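You operate a simulated robot arm through the tools that you are given. There is no shell and no other tool. Be economical: measure what you need, move in short steps, check, and stop when the job is done.

The job below is to be done with a simulated robot arm. You get a single attempt, and the scene is never put back.

TASK
Shift the straightener to 2.0 mm on the SIDE counter.
Fine: draw the centring pin first and put it in its holder; SIDE lever free, then locked; leave HEIGHT and TILT.

It is judged by the outcome, as a careful person would: the job done as asked, and still so three seconds after it is handed in. It fails if anything else is knocked over, pushed out of place, dropped, spilled or broken.

THE ROBOT
A 7-joint arm with a fingered hand on a trunk, on a base that drives. Base frame: it is fixed to the floor where the robot stands at the start and does not move with it; the origin is under the middle of the robot, x ahead of it, y to its left, z up. Lengths are in m, angles in degrees, forces in N, time in s.
Its first joint turns from -166.0 to 166.0 degrees. Places, roughly: SIDE counter [0.6, 0.4, 1]; height handwheel [0.7, 0.1, 1.3]; side handwheel [0.5, 0.4, 0.9]; side lever [0.5, 0.2, 1]; tilt handwheel [0.7, 0.4, 1.3]; tool holder [0.4, 0.6, 0.7]. Payload 4 kg.
Tool frame: the origin (TCP) lies between the finger pads and is the grasp point; the fingertips stand 0.03 m ahead of it; z points along the fingers, y is the line along which they close. Largest opening 0.104 m; the body of the gripper starts 0.035 m behind the TCP. The gripper is a hand of 4 fingers: y runs from the thumb to the fingers, the wrist lies at [-0.015, -0.113, -0.19] in the tool frame, and closing takes about 1.5 s.
Orientation is that of the tool frame in the base frame, as a unit quaternion [x, y, z, w]. With the fingers straight down and the wrist toward the robot, the tool's x, y and z point along [0, 1, 0], [1, 0, 0] and [0, 0, -1] of the base frame.

THE INTERFACE
- The arm moves only by the tool arm_command. Its arguments are lists of equal length, an entry for each row: "slide": the shift along the base's x, y, z in units of 100 mm (1.0 is 100 mm), a list of three; "rotation": the turn, a rotation vector about the base's x, y, z in units of 180 degrees (1.0 is 180 degrees), a list of three. In form: {"slide": [[tx, ty, tz], ...], "rotation": [[rx, ry, rz], ...]}. A call has 1 to 20 rows; each row is the pose to reach, as a shift and turn from the pose commanded when the call began. "jaw" is the finger opening in m, from 0 to 0.104, set as the call begins (left out, the last holds). A call with a number of a shift or a turn outside -1 to 1 is refused whole. Rows are played at 5 a second. More than 0.05 m and 8.6 degrees between two rows, or a gripper value outside its range, and nothing of the call is played. Where a pose cannot be reached the arm comes as near as it can. A force on the tool above 40 N (or 10 N above the force at the start of the call, whichever is more), or a blocked arm, ends the call early, and 0.2 s more pass. Each finger travels about 0.153 m/s and halts on what it meets, pressing with about 28 N; the grip force reading is that of the motor and also rises with nothing between the fingers. The clock runs only during rows and for 0.2 s after the last one: add rows that repeat a pose to give the fingers time. It gives the time, the measured TCP pose, the force on the tool (base axes), the opening and the grip force at its end, in the units of the frame above (readings bear some noise), with the torque about the TCP (base axes, N m) and any sound that the robot's microphone picked up, and new pictures: "show" is both (left out), scene, wrist or none.
- Cameras (640 x 400 px; columns grow to the right, rows downward): "scene" is now at [0.331, 0.2259, 1.2613]; the picture's right is [0.27, -0.96, 0.00], its down [-0.24, -0.07, -0.97] and it looks along [0.93, 0.27, -0.25] (base axes); focal length 214 px, centre (320, 200). "wrist" rides on the gripper at [0.061, -0.092, -0.13] in the tool frame; the picture's right is [-0.81, 0.28, -0.52], its down [-0.53, -0.71, 0.46] and it looks along [-0.24, 0.64, 0.72] (tool axes); focal length 275 px, centre (320, 200). There is no depth. A picture from a camera that has moved, and an enlarged one, comes with that camera's place and axes in the base frame and with its lens.
- base_move(legs): drives the robot by 1 to 6 legs, each [ahead, left, turn to the left] in m, m and degrees, along the robot's own axes; the way and the turn of a leg run together, so that a leg with both is an arc; at most 1.5 m and 180 degrees a leg. The arm and the cameras ride along, it lands a little off, and it stops where it bumps. It gives what a move gives, and a new picture of the scene camera.
- set_fingers(index, middle, ring, thumb_bend, thumb_turn): sets how far each is bent, from 0 (flat) to 100 (curled in); at 30 the hand is open as for a grip, at 70 the pads meet at the TCP. One left out holds its place. A second passes; each finger stops where it meets its share of the squeeze, and holds until it gets a number again. A gripper value or a shape takes the hand back. It gives what a move gives, with no picture; readings hold the bend of each and the force on the fingers (four entries, about 0 where the hand has none), thumb and palm. thumb_turn goes from beside the hand (0) to across from the fingers (100), as for a grip.
- preshape(shape): the hand has 4 fingers and takes this shape, open, in about a second: jaw (thumb against the fingers, like two jaws); tri (thumb and two fingers); tip (a fingertip pinch); poke (one finger out to press); point (the index stretched); flat (the hand flat); cup (the hand cupped); fist (a fist). The gripper value then closes the fingers along that shape, each until it touches; the sizes above hold for jaw. It gives what a move gives, with no picture.
- pan_tilt(pan, tilt): turns the head with the scene camera to pan (to the left, within 143 degrees either way) and tilt (down, from -29 to 69), counted from straight ahead of the robot. It gives what a move gives, and a new picture of the scene camera.
- inspect(camera, box): a new picture of the part [left, top, right, bottom] of that camera's present view, enlarged. It takes no simulated time.
- hand_in(): hands the job in; it is judged then, once.

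Work in short steps. Places have to be worked out from the pictures, the camera data and where the tool is seen: move nearer, look again, correct. Check each grasp and each placing, and mend what went wrong. You have 120 turns and 260 pictures in all, those below and enlarged ones among them. Open the gripper and draw the arm clear of the work before you hand the job in, unless the task says otherwise; then end with one line.

The tools are called as name(argument=value, ...) on one line, values as JSON. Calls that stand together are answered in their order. arm_command: Moves the arm, as the interface text tells. Its arguments: {"type":"object","properties":{"slide":{"type":"array","items":{"type":"array","items":{"type":"number"}}},"rotation":{"type":"array","items":{"type":"array","items":{"type":"number"}}},"jaw":{"type":"number"},"show":{"type":"string","enum":["both","scene","wrist","none"]}},"required":["slide","rotation"]} The other tools are called the same way: preshape (shape) gives the hand a shape; set_fingers (index, middle, ring, thumb_bend, thumb_turn) moves the fingers one by one; base_move (legs) drives the base; pan_tilt (pan, tilt) turns the head that bears the scene camera; inspect (camera, box) takes an enlarged picture of a part of a camera's view; hand_in () hands the job in.

At the start:

```text
time: 0.0
eef_pos: [0.4931, 0.1987, 1.2393]
ee_rot: [0.707, 0.707, 0.0, -0.001]
force: [0.1, 0.2, -0.9]
ft_torque: [0.0, 0.0, -0.04]
width: 0.1035
finger_force: 0.0
shape: jaw
bend: [30.0, 30.0, 30.0, 30.0, 98.0]
finger forces: [0.0, 0.0, 0.0, 0.1, 0.0, 0.1]
robot x, y, heading: [0.0024, 0.0001, 0.3]
head pan, tilt: [15.9, 14.6]
```

scene: 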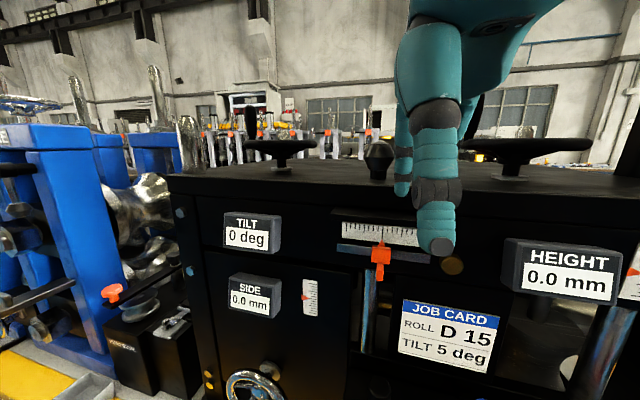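
wrist: 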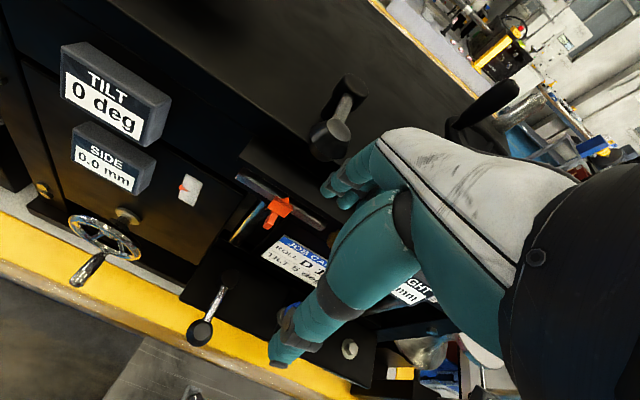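

The pictures show the front panel with counters, a side handwheel below, a lever and possibly a pin. I tilt the head down to see the lower front.

pan_tilt(pan=16, tilt=50)

inspect(camera="wrist", box=[0, 0, 400, 400])

```text
time: 1.0
eef_pos: [0.4925, 0.199, 1.2396]
ee_rot: [0.707, 0.707, 0.0, 0.0]
force: [-0.3, 0.2, -0.4]
ft_torque: [0.01, 0.02, -0.06]
width: 0.1036
finger_force: 0.0
shape: jaw
bend: [30.0, 30.0, 30.0, 30.0, 98.0]
finger forces: [0.0, 0.1, 0.0, 0.0, 0.0, 0.0]
robot x, y, heading: [-0.002, 0.0038, -0.1]
head pan, tilt: [16.0, 50.0]
camera scene: at [0.3153, 0.2215, 1.207], right [0.28, -0.96, 0.0], down [-0.74, -0.21, -0.64], along [0.62, 0.18, -0.77], focal length 214 px, centre (320, 200)
```

scene: 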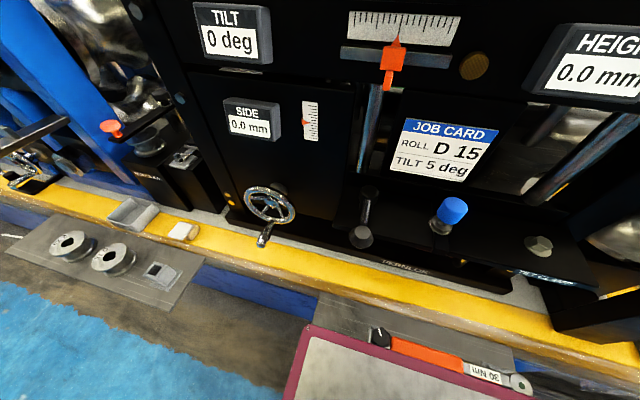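

```text
1.00 times, centred on (200, 200) of wrist (not enlarged: the box is as wide or as high as the picture)
camera zoom: at [0.4015, 0.26, 1.3695], right [0.28, -0.81, 0.52], down [-0.71, -0.53, -0.46], along [0.64, -0.24, -0.72], focal length 275 px, centre (440, 200)
```

zoom: 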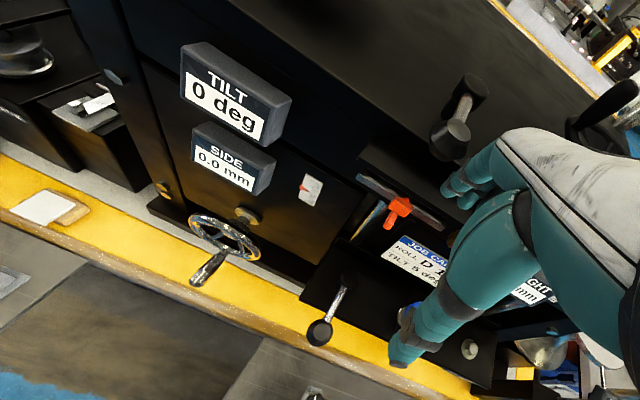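

The blue-topped thing at (450,215) may be the centring pin, the lever at (365,215) the SIDE lever; the plate with bushings at left may be the holder. I enlarge those.

inspect(camera="scene", box=[330, 150, 570, 300])

inspect(camera="scene", box=[30, 170, 310, 345])

pan_tilt(pan=50, tilt=50)

```text
2.67 times, centred on (450, 225) of scene
camera zoom: at [0.3153, 0.2215, 1.207], right [0.28, -0.96, 0.0], down [-0.74, -0.21, -0.64], along [0.62, 0.18, -0.77], focal length 572 px, centre (-27, 133)
```

zoom: 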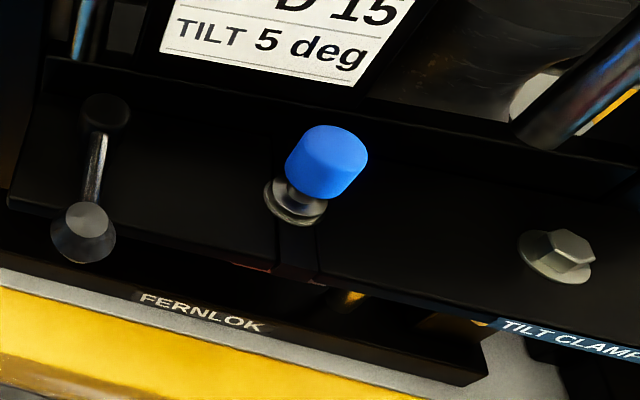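

```text
2.29 times, centred on (170, 258) of scene
camera zoom: at [0.3153, 0.2215, 1.207], right [0.28, -0.96, 0.0], down [-0.74, -0.21, -0.64], along [0.62, 0.18, -0.77], focal length 490 px, centre (663, 69)
```

zoom: 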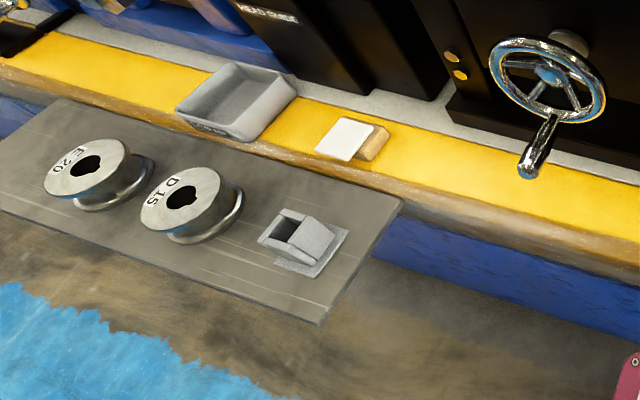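

```text
time: 2.0
eef_pos: [0.494, 0.1991, 1.2391]
ee_rot: [0.707, 0.707, 0.0, 0.0]
force: [-0.4, 0.6, -0.4]
ft_torque: [0.01, 0.03, -0.01]
width: 0.1036
finger_force: 0.0
shape: jaw
bend: [30.0, 30.0, 30.0, 30.0, 98.0]
finger forces: [0.0, 0.0, 0.1, 0.1, 0.0, 0.1]
robot x, y, heading: [0.0001, 0.0017, -0.0]
head pan, tilt: [50.0, 50.0]
camera scene: at [0.2907, 0.2592, 1.2069], right [0.77, -0.64, 0.0], down [-0.49, -0.59, -0.64], along [0.41, 0.49, -0.77], focal length 214 px, centre (320, 200)
```

scene: 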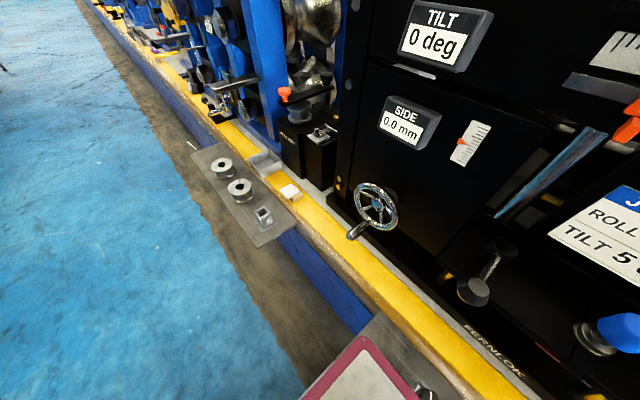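

Zoom on the holder plate and neighbours.

inspect(camera="scene", box=[180, 90, 340, 250])

inspect(camera="scene", box=[230, 180, 310, 240])

pan_tilt(pan=-20, tilt=50)

```text
2.50 times, centred on (260, 170) of scene
camera zoom: at [0.2907, 0.2592, 1.2069], right [0.77, -0.64, 0.0], down [-0.49, -0.59, -0.64], along [0.41, 0.49, -0.77], focal length 536 px, centre (470, 275)
```

zoom: 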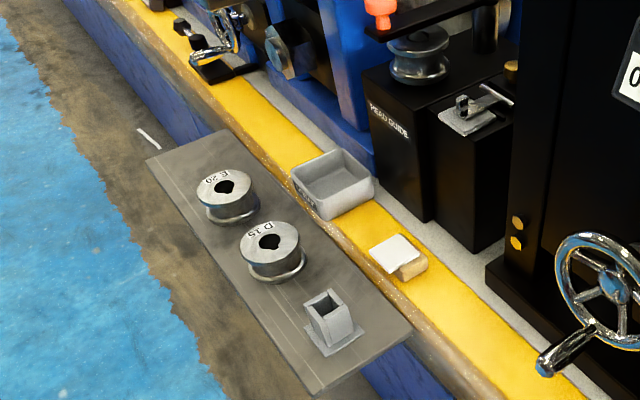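

```text
6.67 times, centred on (270, 210) of scene
camera zoom: at [0.2907, 0.2592, 1.2069], right [0.77, -0.64, 0.0], down [-0.49, -0.59, -0.64], along [0.41, 0.49, -0.77], focal length 1430 px, centre (653, 133)
```

zoom: 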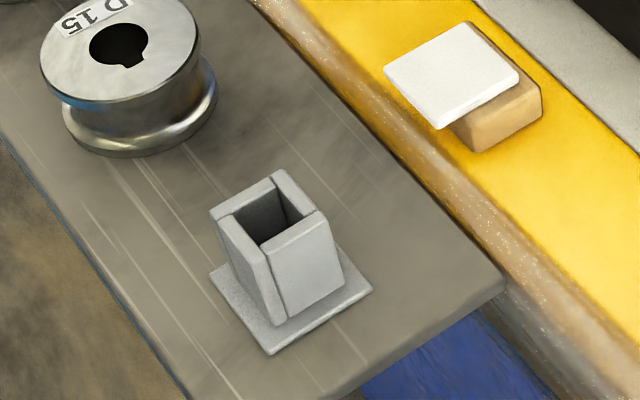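

```text
time: 3.4
eef_pos: [0.4939, 0.1997, 1.2396]
ee_rot: [0.708, 0.707, 0.0, -0.001]
force: [0.4, 0.4, -0.2]
ft_torque: [0.0, 0.01, 0.01]
width: 0.1036
finger_force: 0.1
shape: jaw
bend: [30.0, 30.0, 30.0, 30.0, 98.0]
finger forces: [0.0, 0.0, 0.0, 0.0, 0.0, 0.1]
robot x, y, heading: [-0.001, 0.0023, 0.1]
head pan, tilt: [-20.0, 50.0]
camera scene: at [0.3136, 0.174, 1.2069], right [-0.34, -0.94, 0.0], down [-0.72, 0.26, -0.64], along [0.6, -0.22, -0.77], focal length 214 px, centre (320, 200)
```

scene: 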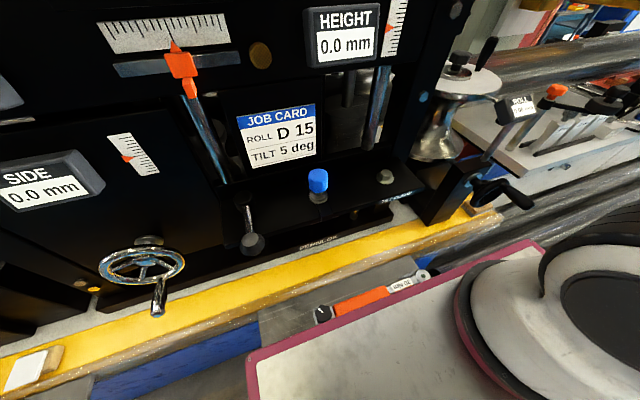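

The blue cap sits near (0.555, 0.08, 0.95), the lever ball at (0.467, 0.21, 0.96), and the holder socket top at about (0.396, 0.628, 0.735). I move the hand right and back so the wrist camera sees the pin from another side.

arm_command(slide=[[-0.3, -0.35, 0], [-0.6, -0.7, 0], [-0.7, -1.0, 0], [-0.7, -1.0, 0]], rotation=[[0, 0, 0], [0, 0, 0], [0, 0, 0], [0, 0, 0]])

```text
time: 4.4
eef_pos: [0.4239, 0.0989, 1.2396]
ee_rot: [0.707, 0.707, 0.0, -0.001]
force: [-0.7, -0.1, -0.1]
ft_torque: [-0.01, -0.02, -0.04]
width: 0.1037
finger_force: 0.1
shape: jaw
bend: [30.0, 30.0, 30.0, 30.0, 98.0]
finger forces: [0.0, 0.0, 0.1, 0.0, 0.1, 0.0]
robot x, y, heading: [-0.0007, 0.0016, 0.0]
head pan, tilt: [-20.0, 50.0]
camera scene: at [0.3136, 0.1739, 1.2069], right [-0.34, -0.94, 0.0], down [-0.72, 0.26, -0.64], along [0.6, -0.22, -0.77], focal length 214 px, centre (320, 200)
camera wrist: at [0.332, 0.1594, 1.37], right [0.28, -0.81, 0.52], down [-0.71, -0.53, -0.46], along [0.64, -0.24, -0.72], focal length 275 px, centre (320, 200)
```

scene: 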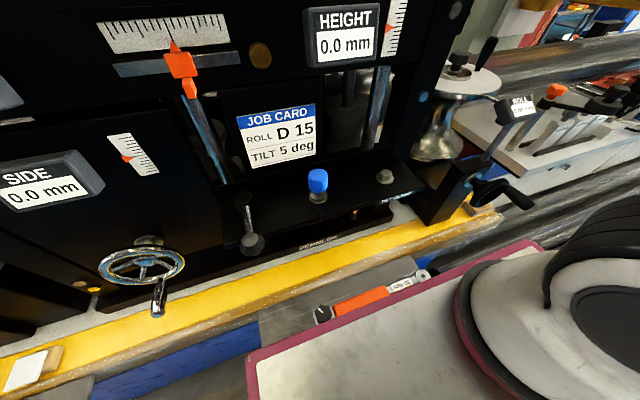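
wrist: 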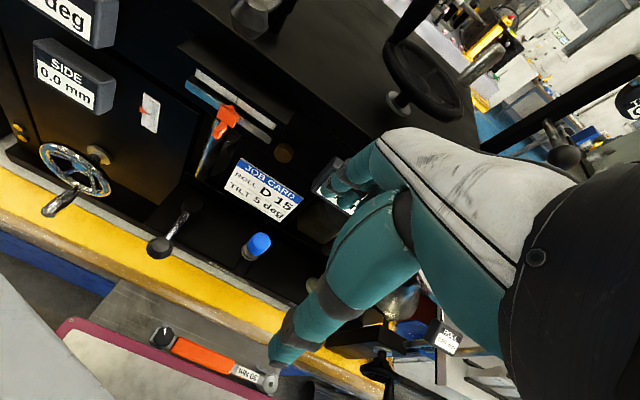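

inspect(camera="wrist", box=[120, 140, 344, 280])

inspect(camera="scene", box=[210, 90, 402, 270])

```text
2.86 times, centred on (232, 210) of wrist
camera zoom: at [0.332, 0.1594, 1.37], right [0.28, -0.81, 0.52], down [-0.71, -0.53, -0.46], along [0.64, -0.24, -0.72], focal length 786 px, centre (571, 171)
```

zoom: 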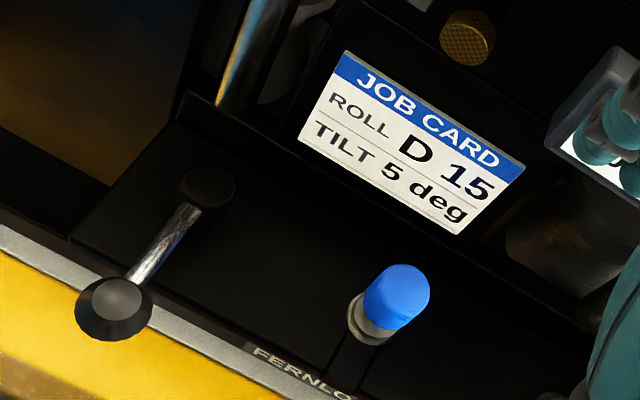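

```text
2.22 times, centred on (306, 180) of scene
camera zoom: at [0.3136, 0.1739, 1.2069], right [-0.34, -0.94, 0.0], down [-0.72, 0.26, -0.64], along [0.6, -0.22, -0.77], focal length 477 px, centre (351, 244)
```

zoom: 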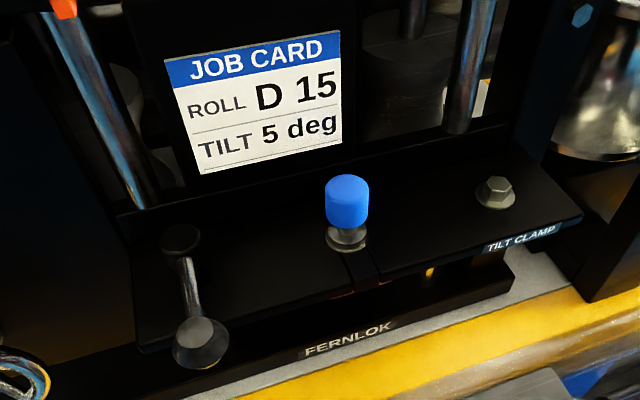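

Cap top is about (0.537, 0.096, 0.985), about 30 mm wide, with the job card at x≈0.586 just behind. I'll grip it from the sides with the hand yawed 90° (wrist to the right) and tilted 35° forward; I turn first, in free space.

arm_command(slide=[[0, 0, 0], [0, 0, 0], [0, 0, 0], [0, 0, 0], [0, 0, 0], [0, 0, 0], [0, 0, 0], [0, 0, 0], [0, 0, 0], [0, 0, 0], [0, 0, 0], [0, 0, 0], [0, 0, 0]], rotation=[[-0.0127, -0.0127, 0.04025], [-0.0254, -0.0254, 0.0805], [-0.0381, -0.0381, 0.12075], [-0.0508, -0.0508, 0.161], [-0.0635, -0.0635, 0.20125], [-0.0762, -0.0762, 0.2415], [-0.0888, -0.0888, 0.28175], [-0.1015, -0.1015, 0.322], [-0.1142, -0.1142, 0.36225], [-0.1269, -0.1269, 0.4025], [-0.1396, -0.1396, 0.44275], [-0.1523, -0.1523, 0.483], [-0.1523, -0.1523, 0.483]])

```text
time: 7.2
eef_pos: [0.4243, 0.0992, 1.2391]
ee_rot: [-0.001, 0.954, 0.0, 0.301]
force: [-0.2, -0.8, -0.1]
ft_torque: [0.04, 0.0, 0.03]
width: 0.1037
finger_force: 0.0
shape: jaw
bend: [30.0, 30.0, 30.0, 30.0, 98.0]
finger forces: [0.0, 0.1, 0.0, 0.0, 0.0, 0.1]
robot x, y, heading: [-0.0017, -0.0, -0.2]
head pan, tilt: [-20.0, 50.0]
camera scene: at [0.3135, 0.1739, 1.2069], right [-0.34, -0.94, 0.0], down [-0.72, 0.26, -0.64], along [0.6, -0.22, -0.77], focal length 214 px, centre (320, 200)
camera wrist: at [0.2985, 0.0068, 1.3111], right [0.37, 0.28, 0.89], down [0.7, -0.71, -0.07], along [0.61, 0.65, -0.45], focal length 275 px, centre (320, 200)
```

scene: 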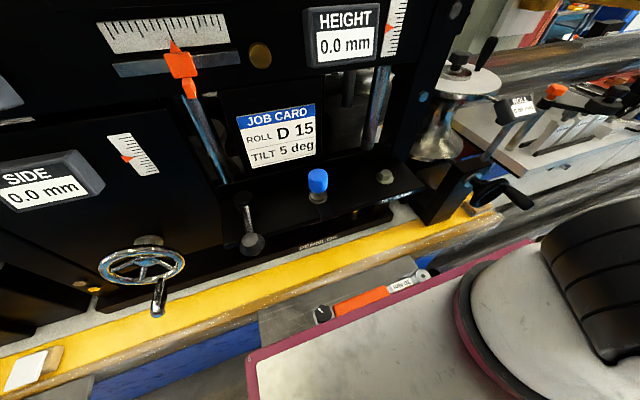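
wrist: 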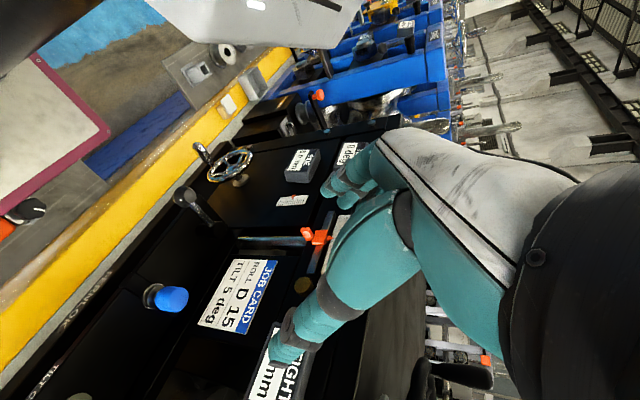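

Orientation achieved, and this view confirms the cap top at (0.535, 0.096, 0.985). I move to a standoff 10 cm back along the approach line.

arm_command(slide=[[0.1, 0, -0.45], [0.2, -0.01, -0.9], [0.28, -0.02, -1.0], [0.28, -0.02, -1.0]], rotation=[[0, 0, 0], [0, 0, 0], [0, 0, 0], [0, 0, 0]], show="none")

arm_command(slide=[[0.08, -0.01, -0.35], [0.16, -0.01, -0.75], [0.16, -0.01, -0.75]], rotation=[[0, 0, 0], [0, 0, 0], [0, 0, 0]])

```text
time: 8.2
eef_pos: [0.4563, 0.1026, 1.1572]
ee_rot: [-0.001, 0.954, -0.001, 0.3]
force: [-0.3, -0.2, -0.7]
ft_torque: [0.02, 0.01, -0.01]
width: 0.1039
finger_force: 0.0
shape: jaw
bend: [30.0, 30.0, 30.0, 30.0, 98.0]
finger forces: [0.0, 0.0, 0.0, 0.0, 0.0, 0.0]
out of reach, approached as far as the arm can: row 2, 3, 4
robot x, y, heading: [-0.0045, 0.001, -0.2]
head pan, tilt: [-20.0, 50.0]
```

```text
time: 9.0
eef_pos: [0.4999, 0.1226, 1.1332]
ee_rot: [0.0, 0.954, 0.0, 0.3]
force: [-0.7, 0.0, 0.0]
ft_torque: [0.0, -0.02, 0.0]
width: 0.1033
finger_force: 0.1
shape: jaw
bend: [30.0, 30.0, 30.0, 30.0, 98.0]
finger forces: [0.0, 0.0, 0.1, 0.0, 0.1, 0.0]
out of reach, approached as far as the arm can: row 1, 2, 3
robot x, y, heading: [-0.0018, 0.001, 0.0]
head pan, tilt: [-20.0, 50.0]
camera scene: at [0.3135, 0.1738, 1.2069], right [-0.34, -0.94, 0.0], down [-0.72, 0.26, -0.64], along [0.6, -0.22, -0.77], focal length 214 px, centre (320, 200)
camera wrist: at [0.3741, 0.0308, 1.2045], right [0.37, 0.28, 0.89], down [0.7, -0.71, -0.07], along [0.61, 0.64, -0.45], focal length 275 px, centre (320, 200)
```

scene: 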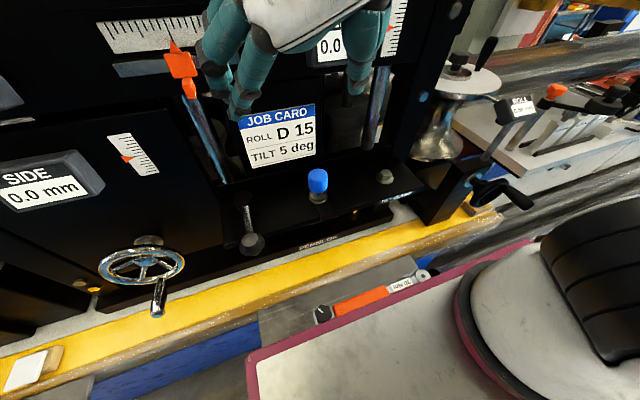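
wrist: 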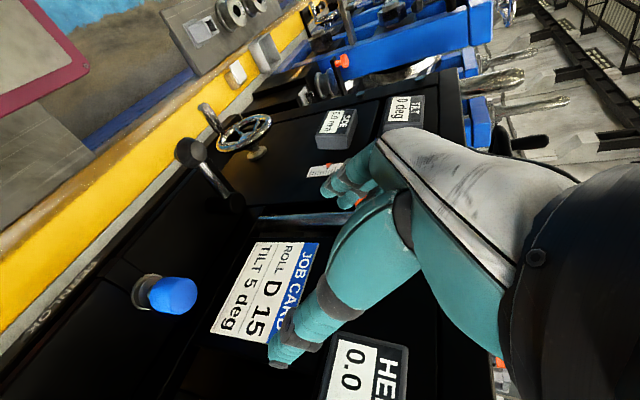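

The arm is too folded to reach lower in this attitude, so I back the base away 0.15 m for elbow room.

base_move(legs=[[-0.15, 0, 0]])

```text
time: 10.4
eef_pos: [0.3471, 0.1238, 1.1337]
ee_rot: [-0.002, 0.954, -0.001, 0.3]
force: [-0.8, 0.3, 0.3]
ft_torque: [-0.01, 0.01, 0.01]
width: 0.1038
finger_force: 0.1
shape: jaw
bend: [30.0, 30.0, 30.0, 30.0, 98.0]
finger forces: [0.0, 0.0, 0.0, 0.0, 0.0, 0.0]
robot x, y, heading: [-0.1516, -0.0032, 0.2]
head pan, tilt: [-20.0, 50.0]
camera scene: at [0.1617, 0.1746, 1.2069], right [-0.34, -0.94, 0.0], down [-0.72, 0.26, -0.64], along [0.6, -0.22, -0.77], focal length 214 px, centre (320, 200)
```

scene: 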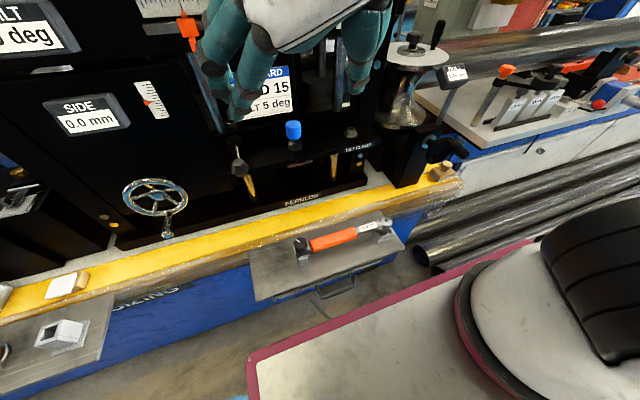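

Now approach the standoff (0.465, 0.096, 1.065).

arm_command(slide=[[0.3, -0.1, -0.15], [0.6, -0.2, -0.35], [0.9, -0.28, -0.55], [0.98, -0.28, -0.69], [0.98, -0.28, -0.69]], rotation=[[0, 0, 0], [0, 0, 0], [0, 0, 0], [0, 0, 0], [0, 0, 0]])

```text
time: 11.6
eef_pos: [0.4465, 0.0968, 1.0643]
ee_rot: [-0.002, 0.954, -0.001, 0.3]
force: [-0.4, 0.3, 0.7]
ft_torque: [0.02, -0.01, 0.01]
width: 0.1036
finger_force: 0.0
shape: jaw
bend: [30.0, 30.0, 30.0, 30.0, 98.0]
finger forces: [0.1, 0.0, 0.1, 0.1, 0.0, 0.1]
robot x, y, heading: [-0.1526, 0.0002, -0.1]
head pan, tilt: [-20.0, 50.0]
camera scene: at [0.1617, 0.1746, 1.2069], right [-0.34, -0.94, 0.0], down [-0.72, 0.26, -0.64], along [0.6, -0.22, -0.77], focal length 214 px, centre (320, 200)
camera wrist: at [0.321, 0.0042, 1.1362], right [0.37, 0.28, 0.89], down [0.7, -0.71, -0.07], along [0.61, 0.65, -0.46], focal length 275 px, centre (320, 200)
```

scene: 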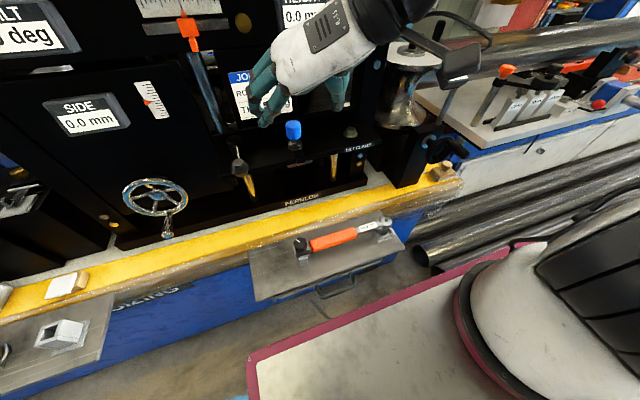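
wrist: 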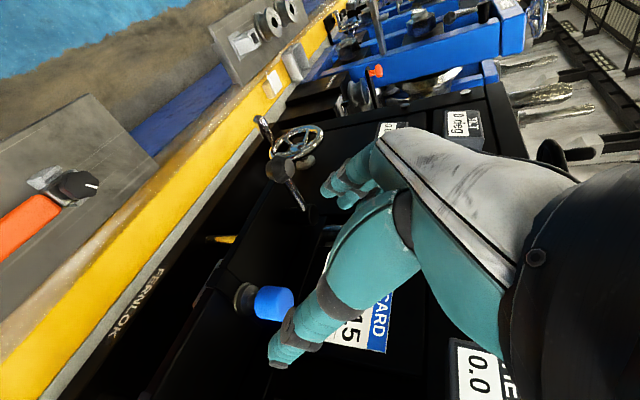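

On line. Advance along the approach to (0.50, 0.094, 1.008) and look again.

arm_command(slide=[[0.18, -0.01, -0.19], [0.36, -0.02, -0.38], [0.54, -0.03, -0.56], [0.54, -0.03, -0.56]], rotation=[[0, 0, 0], [0, 0, 0], [0, 0, 0], [0, 0, 0]])

inspect(camera="scene", box=[200, 50, 392, 170])

```text
time: 12.6
eef_pos: [0.4988, 0.0925, 1.0084]
ee_rot: [-0.002, 0.954, 0.0, 0.301]
force: [-0.4, -0.6, -0.3]
ft_torque: [-0.02, 0.01, 0.01]
width: 0.1037
finger_force: 0.0
shape: jaw
bend: [30.0, 30.0, 30.0, 30.0, 98.0]
finger forces: [0.0, 0.0, 0.0, 0.1, 0.0, 0.1]
robot x, y, heading: [-0.1514, -0.0024, 0.1]
head pan, tilt: [-20.0, 50.0]
camera scene: at [0.1617, 0.1746, 1.2069], right [-0.34, -0.94, 0.0], down [-0.72, 0.26, -0.64], along [0.6, -0.22, -0.77], focal length 214 px, centre (320, 200)
camera wrist: at [0.3743, 0.0004, 1.0796], right [0.37, 0.28, 0.89], down [0.7, -0.71, -0.07], along [0.61, 0.65, -0.45], focal length 275 px, centre (320, 200)
```

scene: 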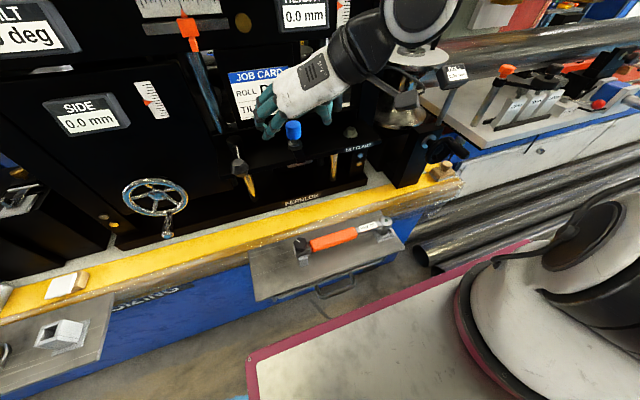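
wrist: 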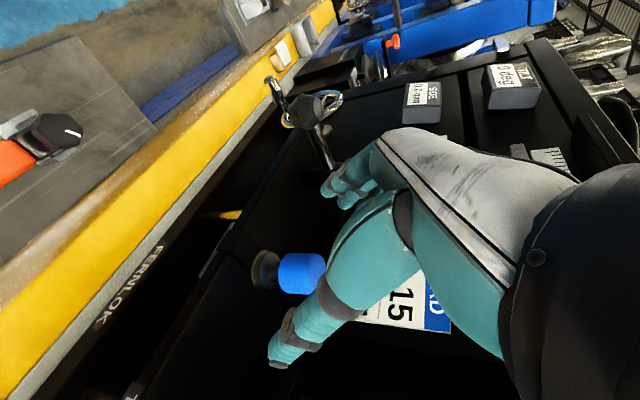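

```text
3.33 times, centred on (296, 110) of scene
camera zoom: at [0.1617, 0.1746, 1.2069], right [-0.34, -0.94, 0.0], down [-0.72, 0.26, -0.64], along [0.6, -0.22, -0.77], focal length 715 px, centre (400, 500)
```

zoom: 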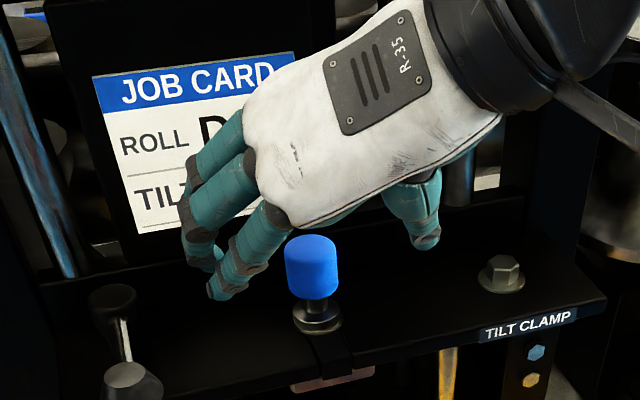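

The hand straddles the cap, which this view puts at (0.532, 0.093). I go on to (0.523, 0.094, 0.982).

arm_command(slide=[[0.08, 0, -0.09], [0.16, 0.01, -0.18], [0.24, 0.01, -0.26], [0.24, 0.01, -0.26]], rotation=[[0, 0, 0], [0, 0, 0], [0, 0, 0], [0, 0, 0]], show="wrist")

inspect(camera="scene", box=[220, 70, 380, 170])

```text
time: 13.6
eef_pos: [0.5235, 0.0924, 0.9806]
ee_rot: [-0.002, 0.954, 0.001, 0.301]
force: [0.0, 0.1, -0.8]
ft_torque: [0.03, -0.04, -0.01]
width: 0.1037
finger_force: 0.1
shape: jaw
bend: [30.0, 30.0, 30.0, 30.0, 98.0]
finger forces: [0.1, 0.0, 0.0, 0.0, 0.1, 0.0]
robot x, y, heading: [-0.1505, -0.001, 0.3]
head pan, tilt: [-20.0, 50.0]
camera wrist: at [0.3984, 0.0015, 1.0537], right [0.37, 0.28, 0.89], down [0.7, -0.71, -0.07], along [0.61, 0.65, -0.45], focal length 275 px, centre (320, 200)
```

wrist: 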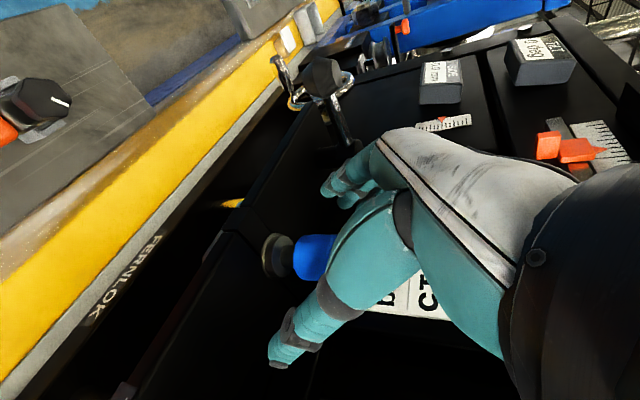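

```text
4.00 times, centred on (300, 120) of scene
camera zoom: at [0.1618, 0.1746, 1.2069], right [-0.34, -0.94, 0.0], down [-0.72, 0.26, -0.64], along [0.6, -0.22, -0.77], focal length 858 px, centre (400, 520)
```

zoom: 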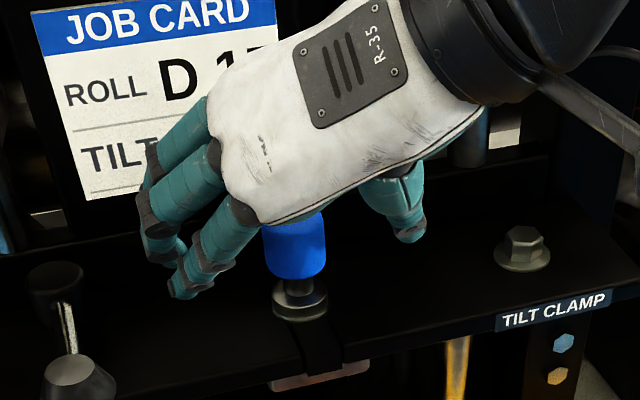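

The cap is between thumb and fingers. Close the hand.

arm_command(slide=[[0, 0, 0], [0, 0, 0], [0, 0, 0], [0, 0, 0], [0, 0, 0], [0, 0, 0], [0, 0, 0], [0, 0, 0]], rotation=[[0, 0, 0], [0, 0, 0], [0, 0, 0], [0, 0, 0], [0, 0, 0], [0, 0, 0], [0, 0, 0], [0, 0, 0]], jaw=0.0, show="wrist")

inspect(camera="scene", box=[220, 70, 380, 170])

```text
time: 15.4
eef_pos: [0.5224, 0.0928, 0.9812]
ee_rot: [-0.001, 0.954, 0.0, 0.3]
force: [-1.6, -1.9, 0.2]
ft_torque: [-0.04, 0.09, -0.01]
width: 0.0221
finger_force: 28.1
shape: jaw
bend: [73.0, 58.0, 64.0, 75.0, 100.0]
finger forces: [14.2, 7.9, 0.4, 0.0, 23.6, 0.0]
robot x, y, heading: [-0.1534, -0.007, 0.2]
head pan, tilt: [-20.0, 50.0]
camera wrist: at [0.3982, 0.0013, 1.0537], right [0.37, 0.28, 0.89], down [0.7, -0.71, -0.07], along [0.61, 0.65, -0.46], focal length 275 px, centre (320, 200)
```

wrist: 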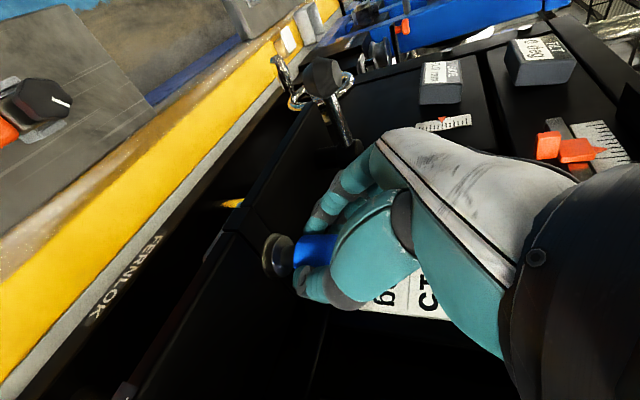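

```text
4.00 times, centred on (300, 120) of scene
camera zoom: at [0.1617, 0.1745, 1.2069], right [-0.34, -0.94, 0.0], down [-0.72, 0.26, -0.64], along [0.6, -0.22, -0.77], focal length 858 px, centre (400, 520)
```

zoom: 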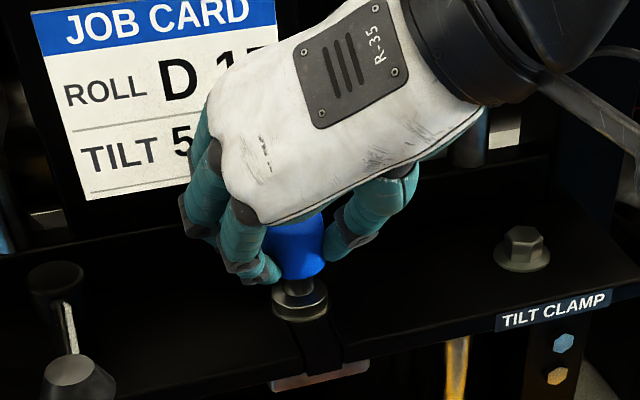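

Grip is firm (index, middle and thumb). I draw it straight up in small steps.

arm_command(slide=[[0, 0, 0.08], [0, 0, 0.16], [0, 0, 0.24], [0, 0, 0.3], [0, 0, 0.3]], rotation=[[0, 0, 0], [0, 0, 0], [0, 0, 0], [0, 0, 0], [0, 0, 0]], show="wrist")

inspect(camera="scene", box=[220, 70, 380, 170])

```text
time: 16.6
eef_pos: [0.5232, 0.0947, 1.0118]
ee_rot: [-0.001, 0.954, 0.0, 0.299]
force: [-0.4, -0.4, -1.1]
ft_torque: [0.02, 0.02, 0.0]
width: 0.0219
finger_force: 28.3
shape: jaw
bend: [73.0, 58.0, 64.0, 75.0, 100.0]
finger forces: [14.8, 8.6, 0.4, 0.0, 22.3, 0.1]
robot x, y, heading: [-0.1523, 0.0012, 0.0]
head pan, tilt: [-20.0, 50.0]
camera wrist: at [0.3986, 0.0017, 1.0839], right [0.37, 0.28, 0.89], down [0.7, -0.71, -0.07], along [0.61, 0.65, -0.45], focal length 275 px, centre (320, 200)
```

wrist: 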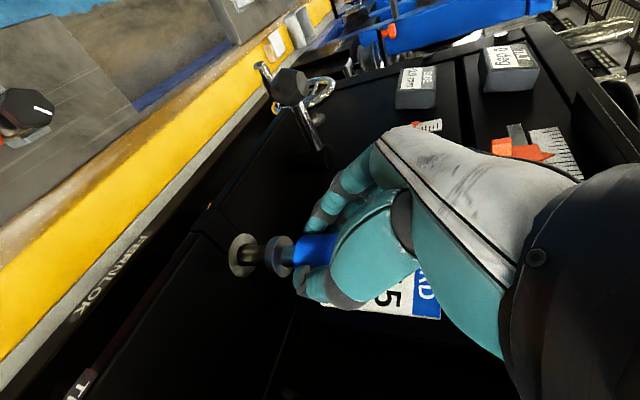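

```text
4.00 times, centred on (300, 120) of scene
camera zoom: at [0.1618, 0.1746, 1.2069], right [-0.34, -0.94, 0.0], down [-0.72, 0.26, -0.64], along [0.6, -0.22, -0.77], focal length 858 px, centre (400, 520)
```

zoom: 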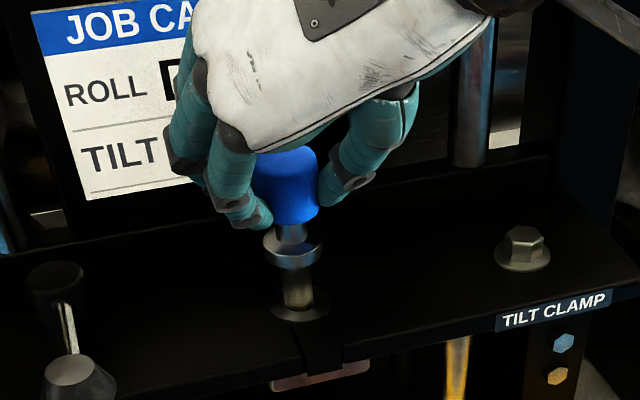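

The pin follows. Keep drawing up.

arm_command(slide=[[0, 0, 0.1], [0, 0, 0.2], [0, 0, 0.3], [0, 0, 0.4], [0, 0, 0.5], [0, 0, 0.5]], rotation=[[0, 0, 0], [0, 0, 0], [0, 0, 0], [0, 0, 0], [0, 0, 0], [0, 0, 0]], show="none")

inspect(camera="scene", box=[220, 50, 380, 150])

```text
time: 18.0
eef_pos: [0.5219, 0.0933, 1.0625]
ee_rot: [-0.001, 0.954, 0.002, 0.301]
force: [-0.8, -0.2, -1.9]
ft_torque: [0.0, -0.03, -0.04]
width: 0.0221
finger_force: 27.7
shape: jaw
bend: [73.0, 58.0, 65.0, 75.0, 100.0]
finger forces: [14.2, 8.0, 1.5, 0.0, 22.8, 0.0]
robot x, y, heading: [-0.1529, -0.0014, -0.1]
head pan, tilt: [-20.0, 50.0]
```

```text
4.00 times, centred on (300, 100) of scene
camera zoom: at [0.1618, 0.1746, 1.2069], right [-0.34, -0.94, 0.0], down [-0.72, 0.26, -0.64], along [0.6, -0.22, -0.77], focal length 858 px, centre (400, 600)
```

zoom: 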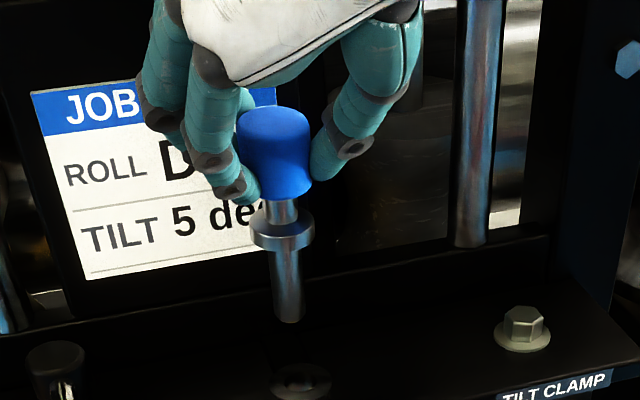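

The pin is out (shank about 50 mm below its collar). I back away from the panel and yaw the hand 40° left, and turn the head toward the holder.

arm_command(slide=[[-0.35, 0, 0], [-0.7, 0, 0], [-1.0, 0, 0], [-1.0, 0.2, 0], [-1.0, 0.5, 0], [-1.0, 0.9, 0], [-1.0, 1.0, 0], [-1.0, 1.0, 0]], rotation=[[0, 0, 0], [0, 0, 0], [0, 0, 0.0444], [0, 0, 0.0889], [0, 0, 0.1333], [0, 0, 0.1778], [0, 0, 0.2222], [0, 0, 0.2222]], show="none")

pan_tilt(pan=45, tilt=45)

```text
time: 19.8
eef_pos: [0.4228, 0.1937, 1.0608]
ee_rot: [-0.329, 0.895, 0.102, 0.282]
force: [-0.1, 0.2, -1.5]
ft_torque: [-0.05, 0.04, 0.0]
width: 0.0219
finger_force: 27.5
shape: jaw
bend: [73.0, 58.0, 66.0, 75.0, 100.0]
finger forces: [14.0, 8.2, 1.4, 0.1, 22.7, 0.0]
out of reach, approached as far as the arm can: row 3
robot x, y, heading: [-0.1529, 0.0016, 0.3]
head pan, tilt: [-20.0, 50.0]
```

```text
time: 21.2
eef_pos: [0.4236, 0.1933, 1.062]
ee_rot: [-0.329, 0.896, 0.103, 0.282]
force: [0.2, 0.3, -1.8]
ft_torque: [0.03, 0.01, 0.02]
width: 0.0219
finger_force: 28.2
shape: jaw
bend: [73.0, 58.0, 66.0, 75.0, 100.0]
finger forces: [14.1, 8.2, 1.5, 0.0, 22.8, 0.0]
robot x, y, heading: [-0.1516, 0.0005, 0.2]
head pan, tilt: [45.0, 45.0]
camera scene: at [0.1468, 0.2583, 1.2138], right [0.71, -0.71, 0.0], down [-0.5, -0.5, -0.71], along [0.5, 0.5, -0.71], focal length 214 px, centre (320, 200)
```

scene: 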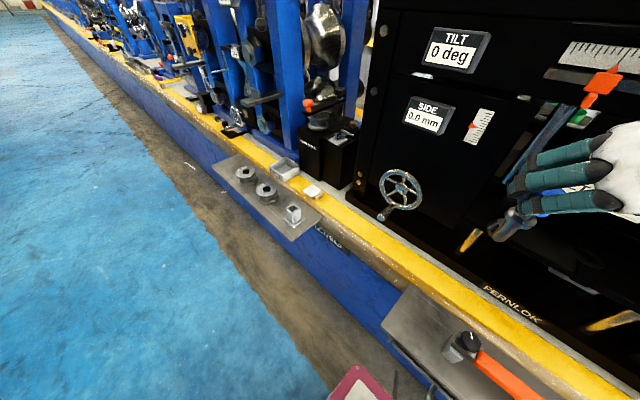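

Holder again computed at (0.393, 0.628, 0.735). I carry the pin left, keeping back from the handwheel, to above the holder.

arm_command(slide=[[-0.35, 0.25, 0], [-0.65, 0.6, 0], [-0.65, 1.0, 0]], rotation=[[0, 0, 0], [0, 0, 0], [0, 0, 0]], show="none")

arm_command(slide=[[0, 0.4, 0], [0, 0.8, 0], [0, 1.0, 0]], rotation=[[0, 0, 0], [0, 0, 0], [0, 0, 0]], show="none")

arm_command(slide=[[0, 0.4, 0], [0, 0.8, -0.2], [0, 1.0, -0.5], [0, 1.0, -0.8], [0, 1.0, -0.8]], rotation=[[0, 0, 0], [0, 0, 0], [0, 0, 0], [0, 0, 0], [0, 0, 0]])

```text
time: 22.0
eef_pos: [0.3581, 0.2929, 1.0617]
ee_rot: [-0.328, 0.896, 0.103, 0.282]
force: [0.4, 0.5, -1.5]
ft_torque: [0.01, 0.03, 0.04]
width: 0.022
finger_force: 27.6
shape: jaw
bend: [73.0, 58.0, 66.0, 75.0, 100.0]
finger forces: [14.2, 8.3, 1.4, 0.0, 22.7, 0.1]
robot x, y, heading: [-0.1507, 0.0011, 0.1]
head pan, tilt: [45.0, 45.0]
```

```text
time: 22.8
eef_pos: [0.3568, 0.3677, 1.0744]
ee_rot: [-0.328, 0.896, 0.103, 0.282]
force: [-0.6, -0.3, -0.8]
ft_torque: [-0.03, 0.06, 0.01]
width: 0.0218
finger_force: 28.1
shape: jaw
bend: [73.0, 58.0, 66.0, 75.0, 100.0]
finger forces: [14.2, 8.4, 1.6, 0.0, 22.8, 0.0]
out of reach, approached as far as the arm can: row 2, 3
robot x, y, heading: [-0.1475, -0.0003, 0.2]
head pan, tilt: [45.0, 45.0]
```

```text
time: 24.0
eef_pos: [0.3604, 0.3659, 1.0648]
ee_rot: [-0.328, 0.896, 0.103, 0.282]
force: [-0.8, 1.4, -2.0]
ft_torque: [0.0, 0.03, -0.01]
width: 0.022
finger_force: 28.1
shape: jaw
bend: [73.0, 58.0, 66.0, 75.0, 100.0]
finger forces: [14.0, 8.3, 1.5, 0.0, 22.7, 0.1]
out of reach, approached as far as the arm can: row 1, 2, 3, 4, 5
robot x, y, heading: [-0.1517, -0.0024, 0.2]
head pan, tilt: [45.0, 45.0]
camera scene: at [0.1468, 0.2585, 1.2138], right [0.71, -0.7, 0.0], down [-0.5, -0.5, -0.71], along [0.5, 0.5, -0.71], focal length 214 px, centre (320, 200)
camera wrist: at [0.324, 0.2143, 1.1363], right [0.1, 0.45, 0.89], down [0.99, -0.09, -0.07], along [0.05, 0.89, -0.45], focal length 275 px, centre (320, 200)
```

scene: 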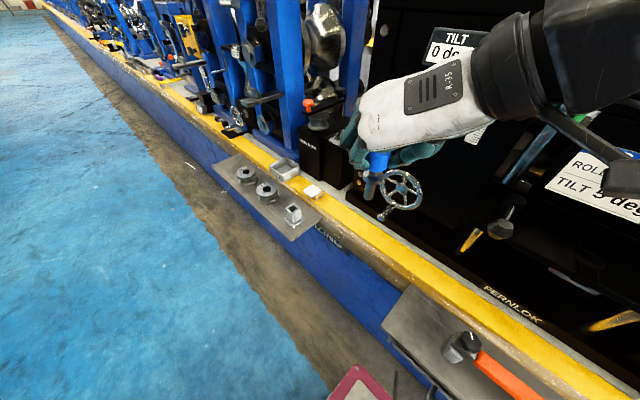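
wrist: 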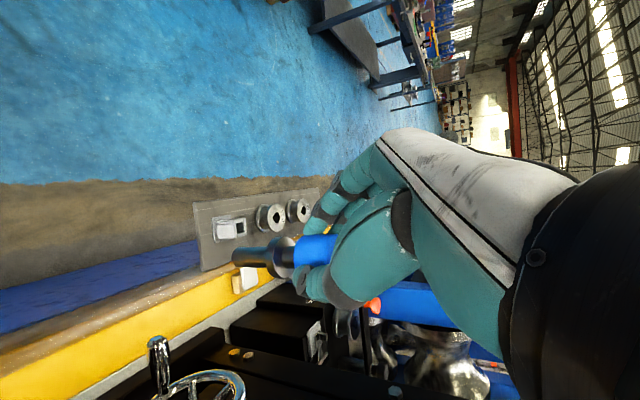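

The wrist limits stop the arm here, so I'll drive the base: back 0.08 then left 0.45, so the holder is nearly straight ahead.

base_move(legs=[[-0.08, 0, 0], [0, 0.45, 0]])

```text
time: 27.4
eef_pos: [0.2775, 0.819, 1.064]
ee_rot: [-0.328, 0.896, 0.103, 0.282]
force: [0.7, 0.8, -1.8]
ft_torque: [-0.03, 0.02, 0.01]
width: 0.0219
finger_force: 27.8
shape: jaw
bend: [73.0, 58.0, 66.0, 75.0, 100.0]
finger forces: [14.0, 8.5, 1.5, 0.0, 22.5, 0.1]
robot x, y, heading: [-0.2313, 0.4523, 0.2]
head pan, tilt: [45.0, 45.0]
camera scene: at [0.0643, 0.7118, 1.2138], right [0.71, -0.7, 0.0], down [-0.5, -0.5, -0.71], along [0.5, 0.5, -0.71], focal length 214 px, centre (320, 200)
```

scene: 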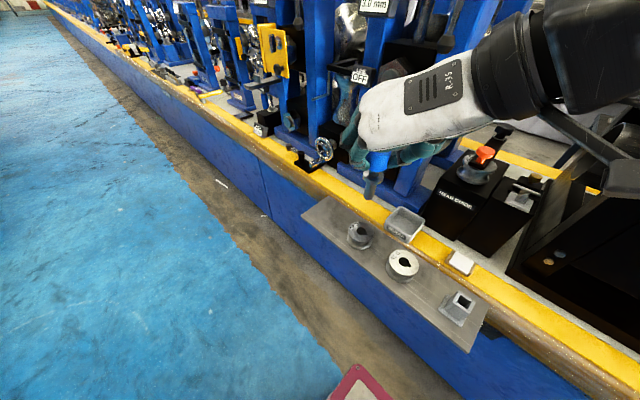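

Now bring the hand back over the holder, undoing the 40° yaw, and point the head at it.

arm_command(slide=[[0.1, -0.3, 0], [0.2, -0.6, 0], [0.3, -0.9, 0], [0.4, -1.0, 0], [0.5, -1.0, 0], [0.5, -1.0, 0]], rotation=[[0, 0, -0.0444], [0, 0, -0.0889], [0, 0, -0.1333], [0, 0, -0.1778], [0, 0, -0.2222], [0, 0, -0.2222]], show="none")

pan_tilt(pan=5, tilt=50)

```text
time: 28.8
eef_pos: [0.3266, 0.7192, 1.0655]
ee_rot: [-0.019, 0.953, 0.007, 0.302]
force: [1.4, 1.2, -1.5]
ft_torque: [0.0, 0.0, 0.01]
width: 0.0219
finger_force: 27.6
shape: jaw
bend: [73.0, 58.0, 66.0, 75.0, 100.0]
finger forces: [14.6, 8.4, 1.4, 0.0, 22.6, 0.0]
robot x, y, heading: [-0.23, 0.4544, 0.5]
head pan, tilt: [45.0, 45.0]
```

```text
time: 29.8
eef_pos: [0.3257, 0.7191, 1.0663]
ee_rot: [-0.019, 0.953, 0.006, 0.303]
force: [0.3, 0.2, -2.1]
ft_torque: [-0.05, 0.05, 0.01]
width: 0.0218
finger_force: 27.7
shape: jaw
bend: [73.0, 58.0, 66.0, 75.0, 100.0]
finger forces: [14.5, 8.4, 1.5, 0.1, 22.6, 0.0]
robot x, y, heading: [-0.2314, 0.4489, 0.4]
head pan, tilt: [5.0, 50.0]
camera scene: at [0.0837, 0.6612, 1.2069], right [0.09, -1.0, 0.0], down [-0.76, -0.07, -0.64], along [0.64, 0.06, -0.77], focal length 214 px, centre (320, 200)
```

scene: 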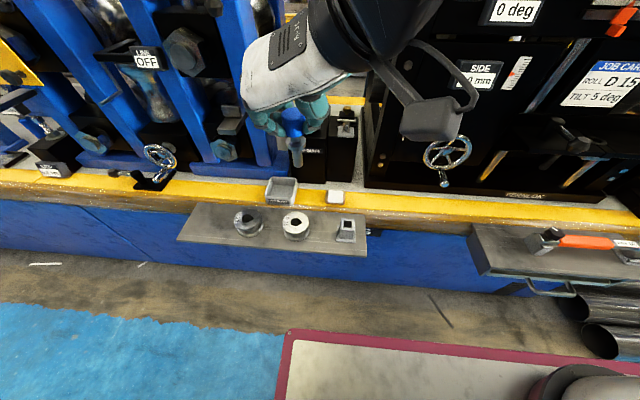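

Enlarge the holder to measure its opening.

inspect(camera="scene", box=[300, 195, 396, 255])

inspect(camera="scene", box=[240, 80, 352, 190])

inspect(camera="wrist", box=[0, 0, 640, 400])

```text
6.67 times, centred on (348, 225) of scene
camera zoom: at [0.0837, 0.6612, 1.2069], right [0.09, -1.0, 0.0], down [-0.76, -0.07, -0.64], along [0.64, 0.06, -0.77], focal length 1430 px, centre (133, 33)
```

zoom: 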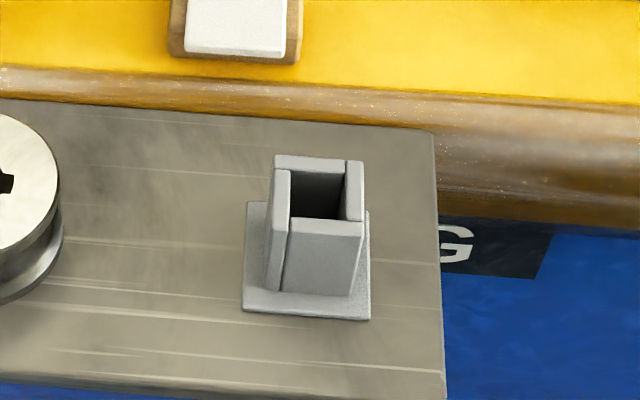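

```text
3.64 times, centred on (296, 135) of scene
camera zoom: at [0.0837, 0.6612, 1.2069], right [0.09, -1.0, 0.0], down [-0.76, -0.07, -0.64], along [0.64, 0.06, -0.77], focal length 780 px, centre (407, 436)
```

zoom: 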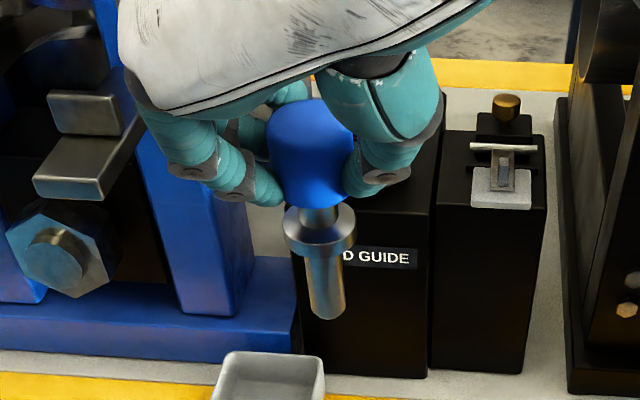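

```text
1.00 times, centred on (320, 200) of wrist (not enlarged: the box is as wide or as high as the picture)
camera zoom: at [0.2039, 0.622, 1.1383], right [0.35, 0.29, 0.89], down [0.73, -0.68, -0.07], along [0.59, 0.67, -0.45], focal length 275 px, centre (320, 200)
```

zoom: 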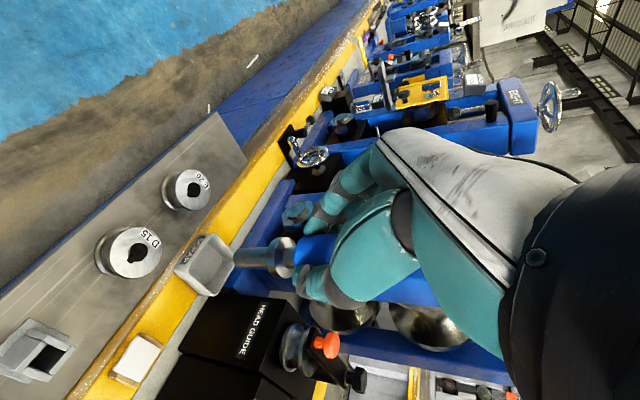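

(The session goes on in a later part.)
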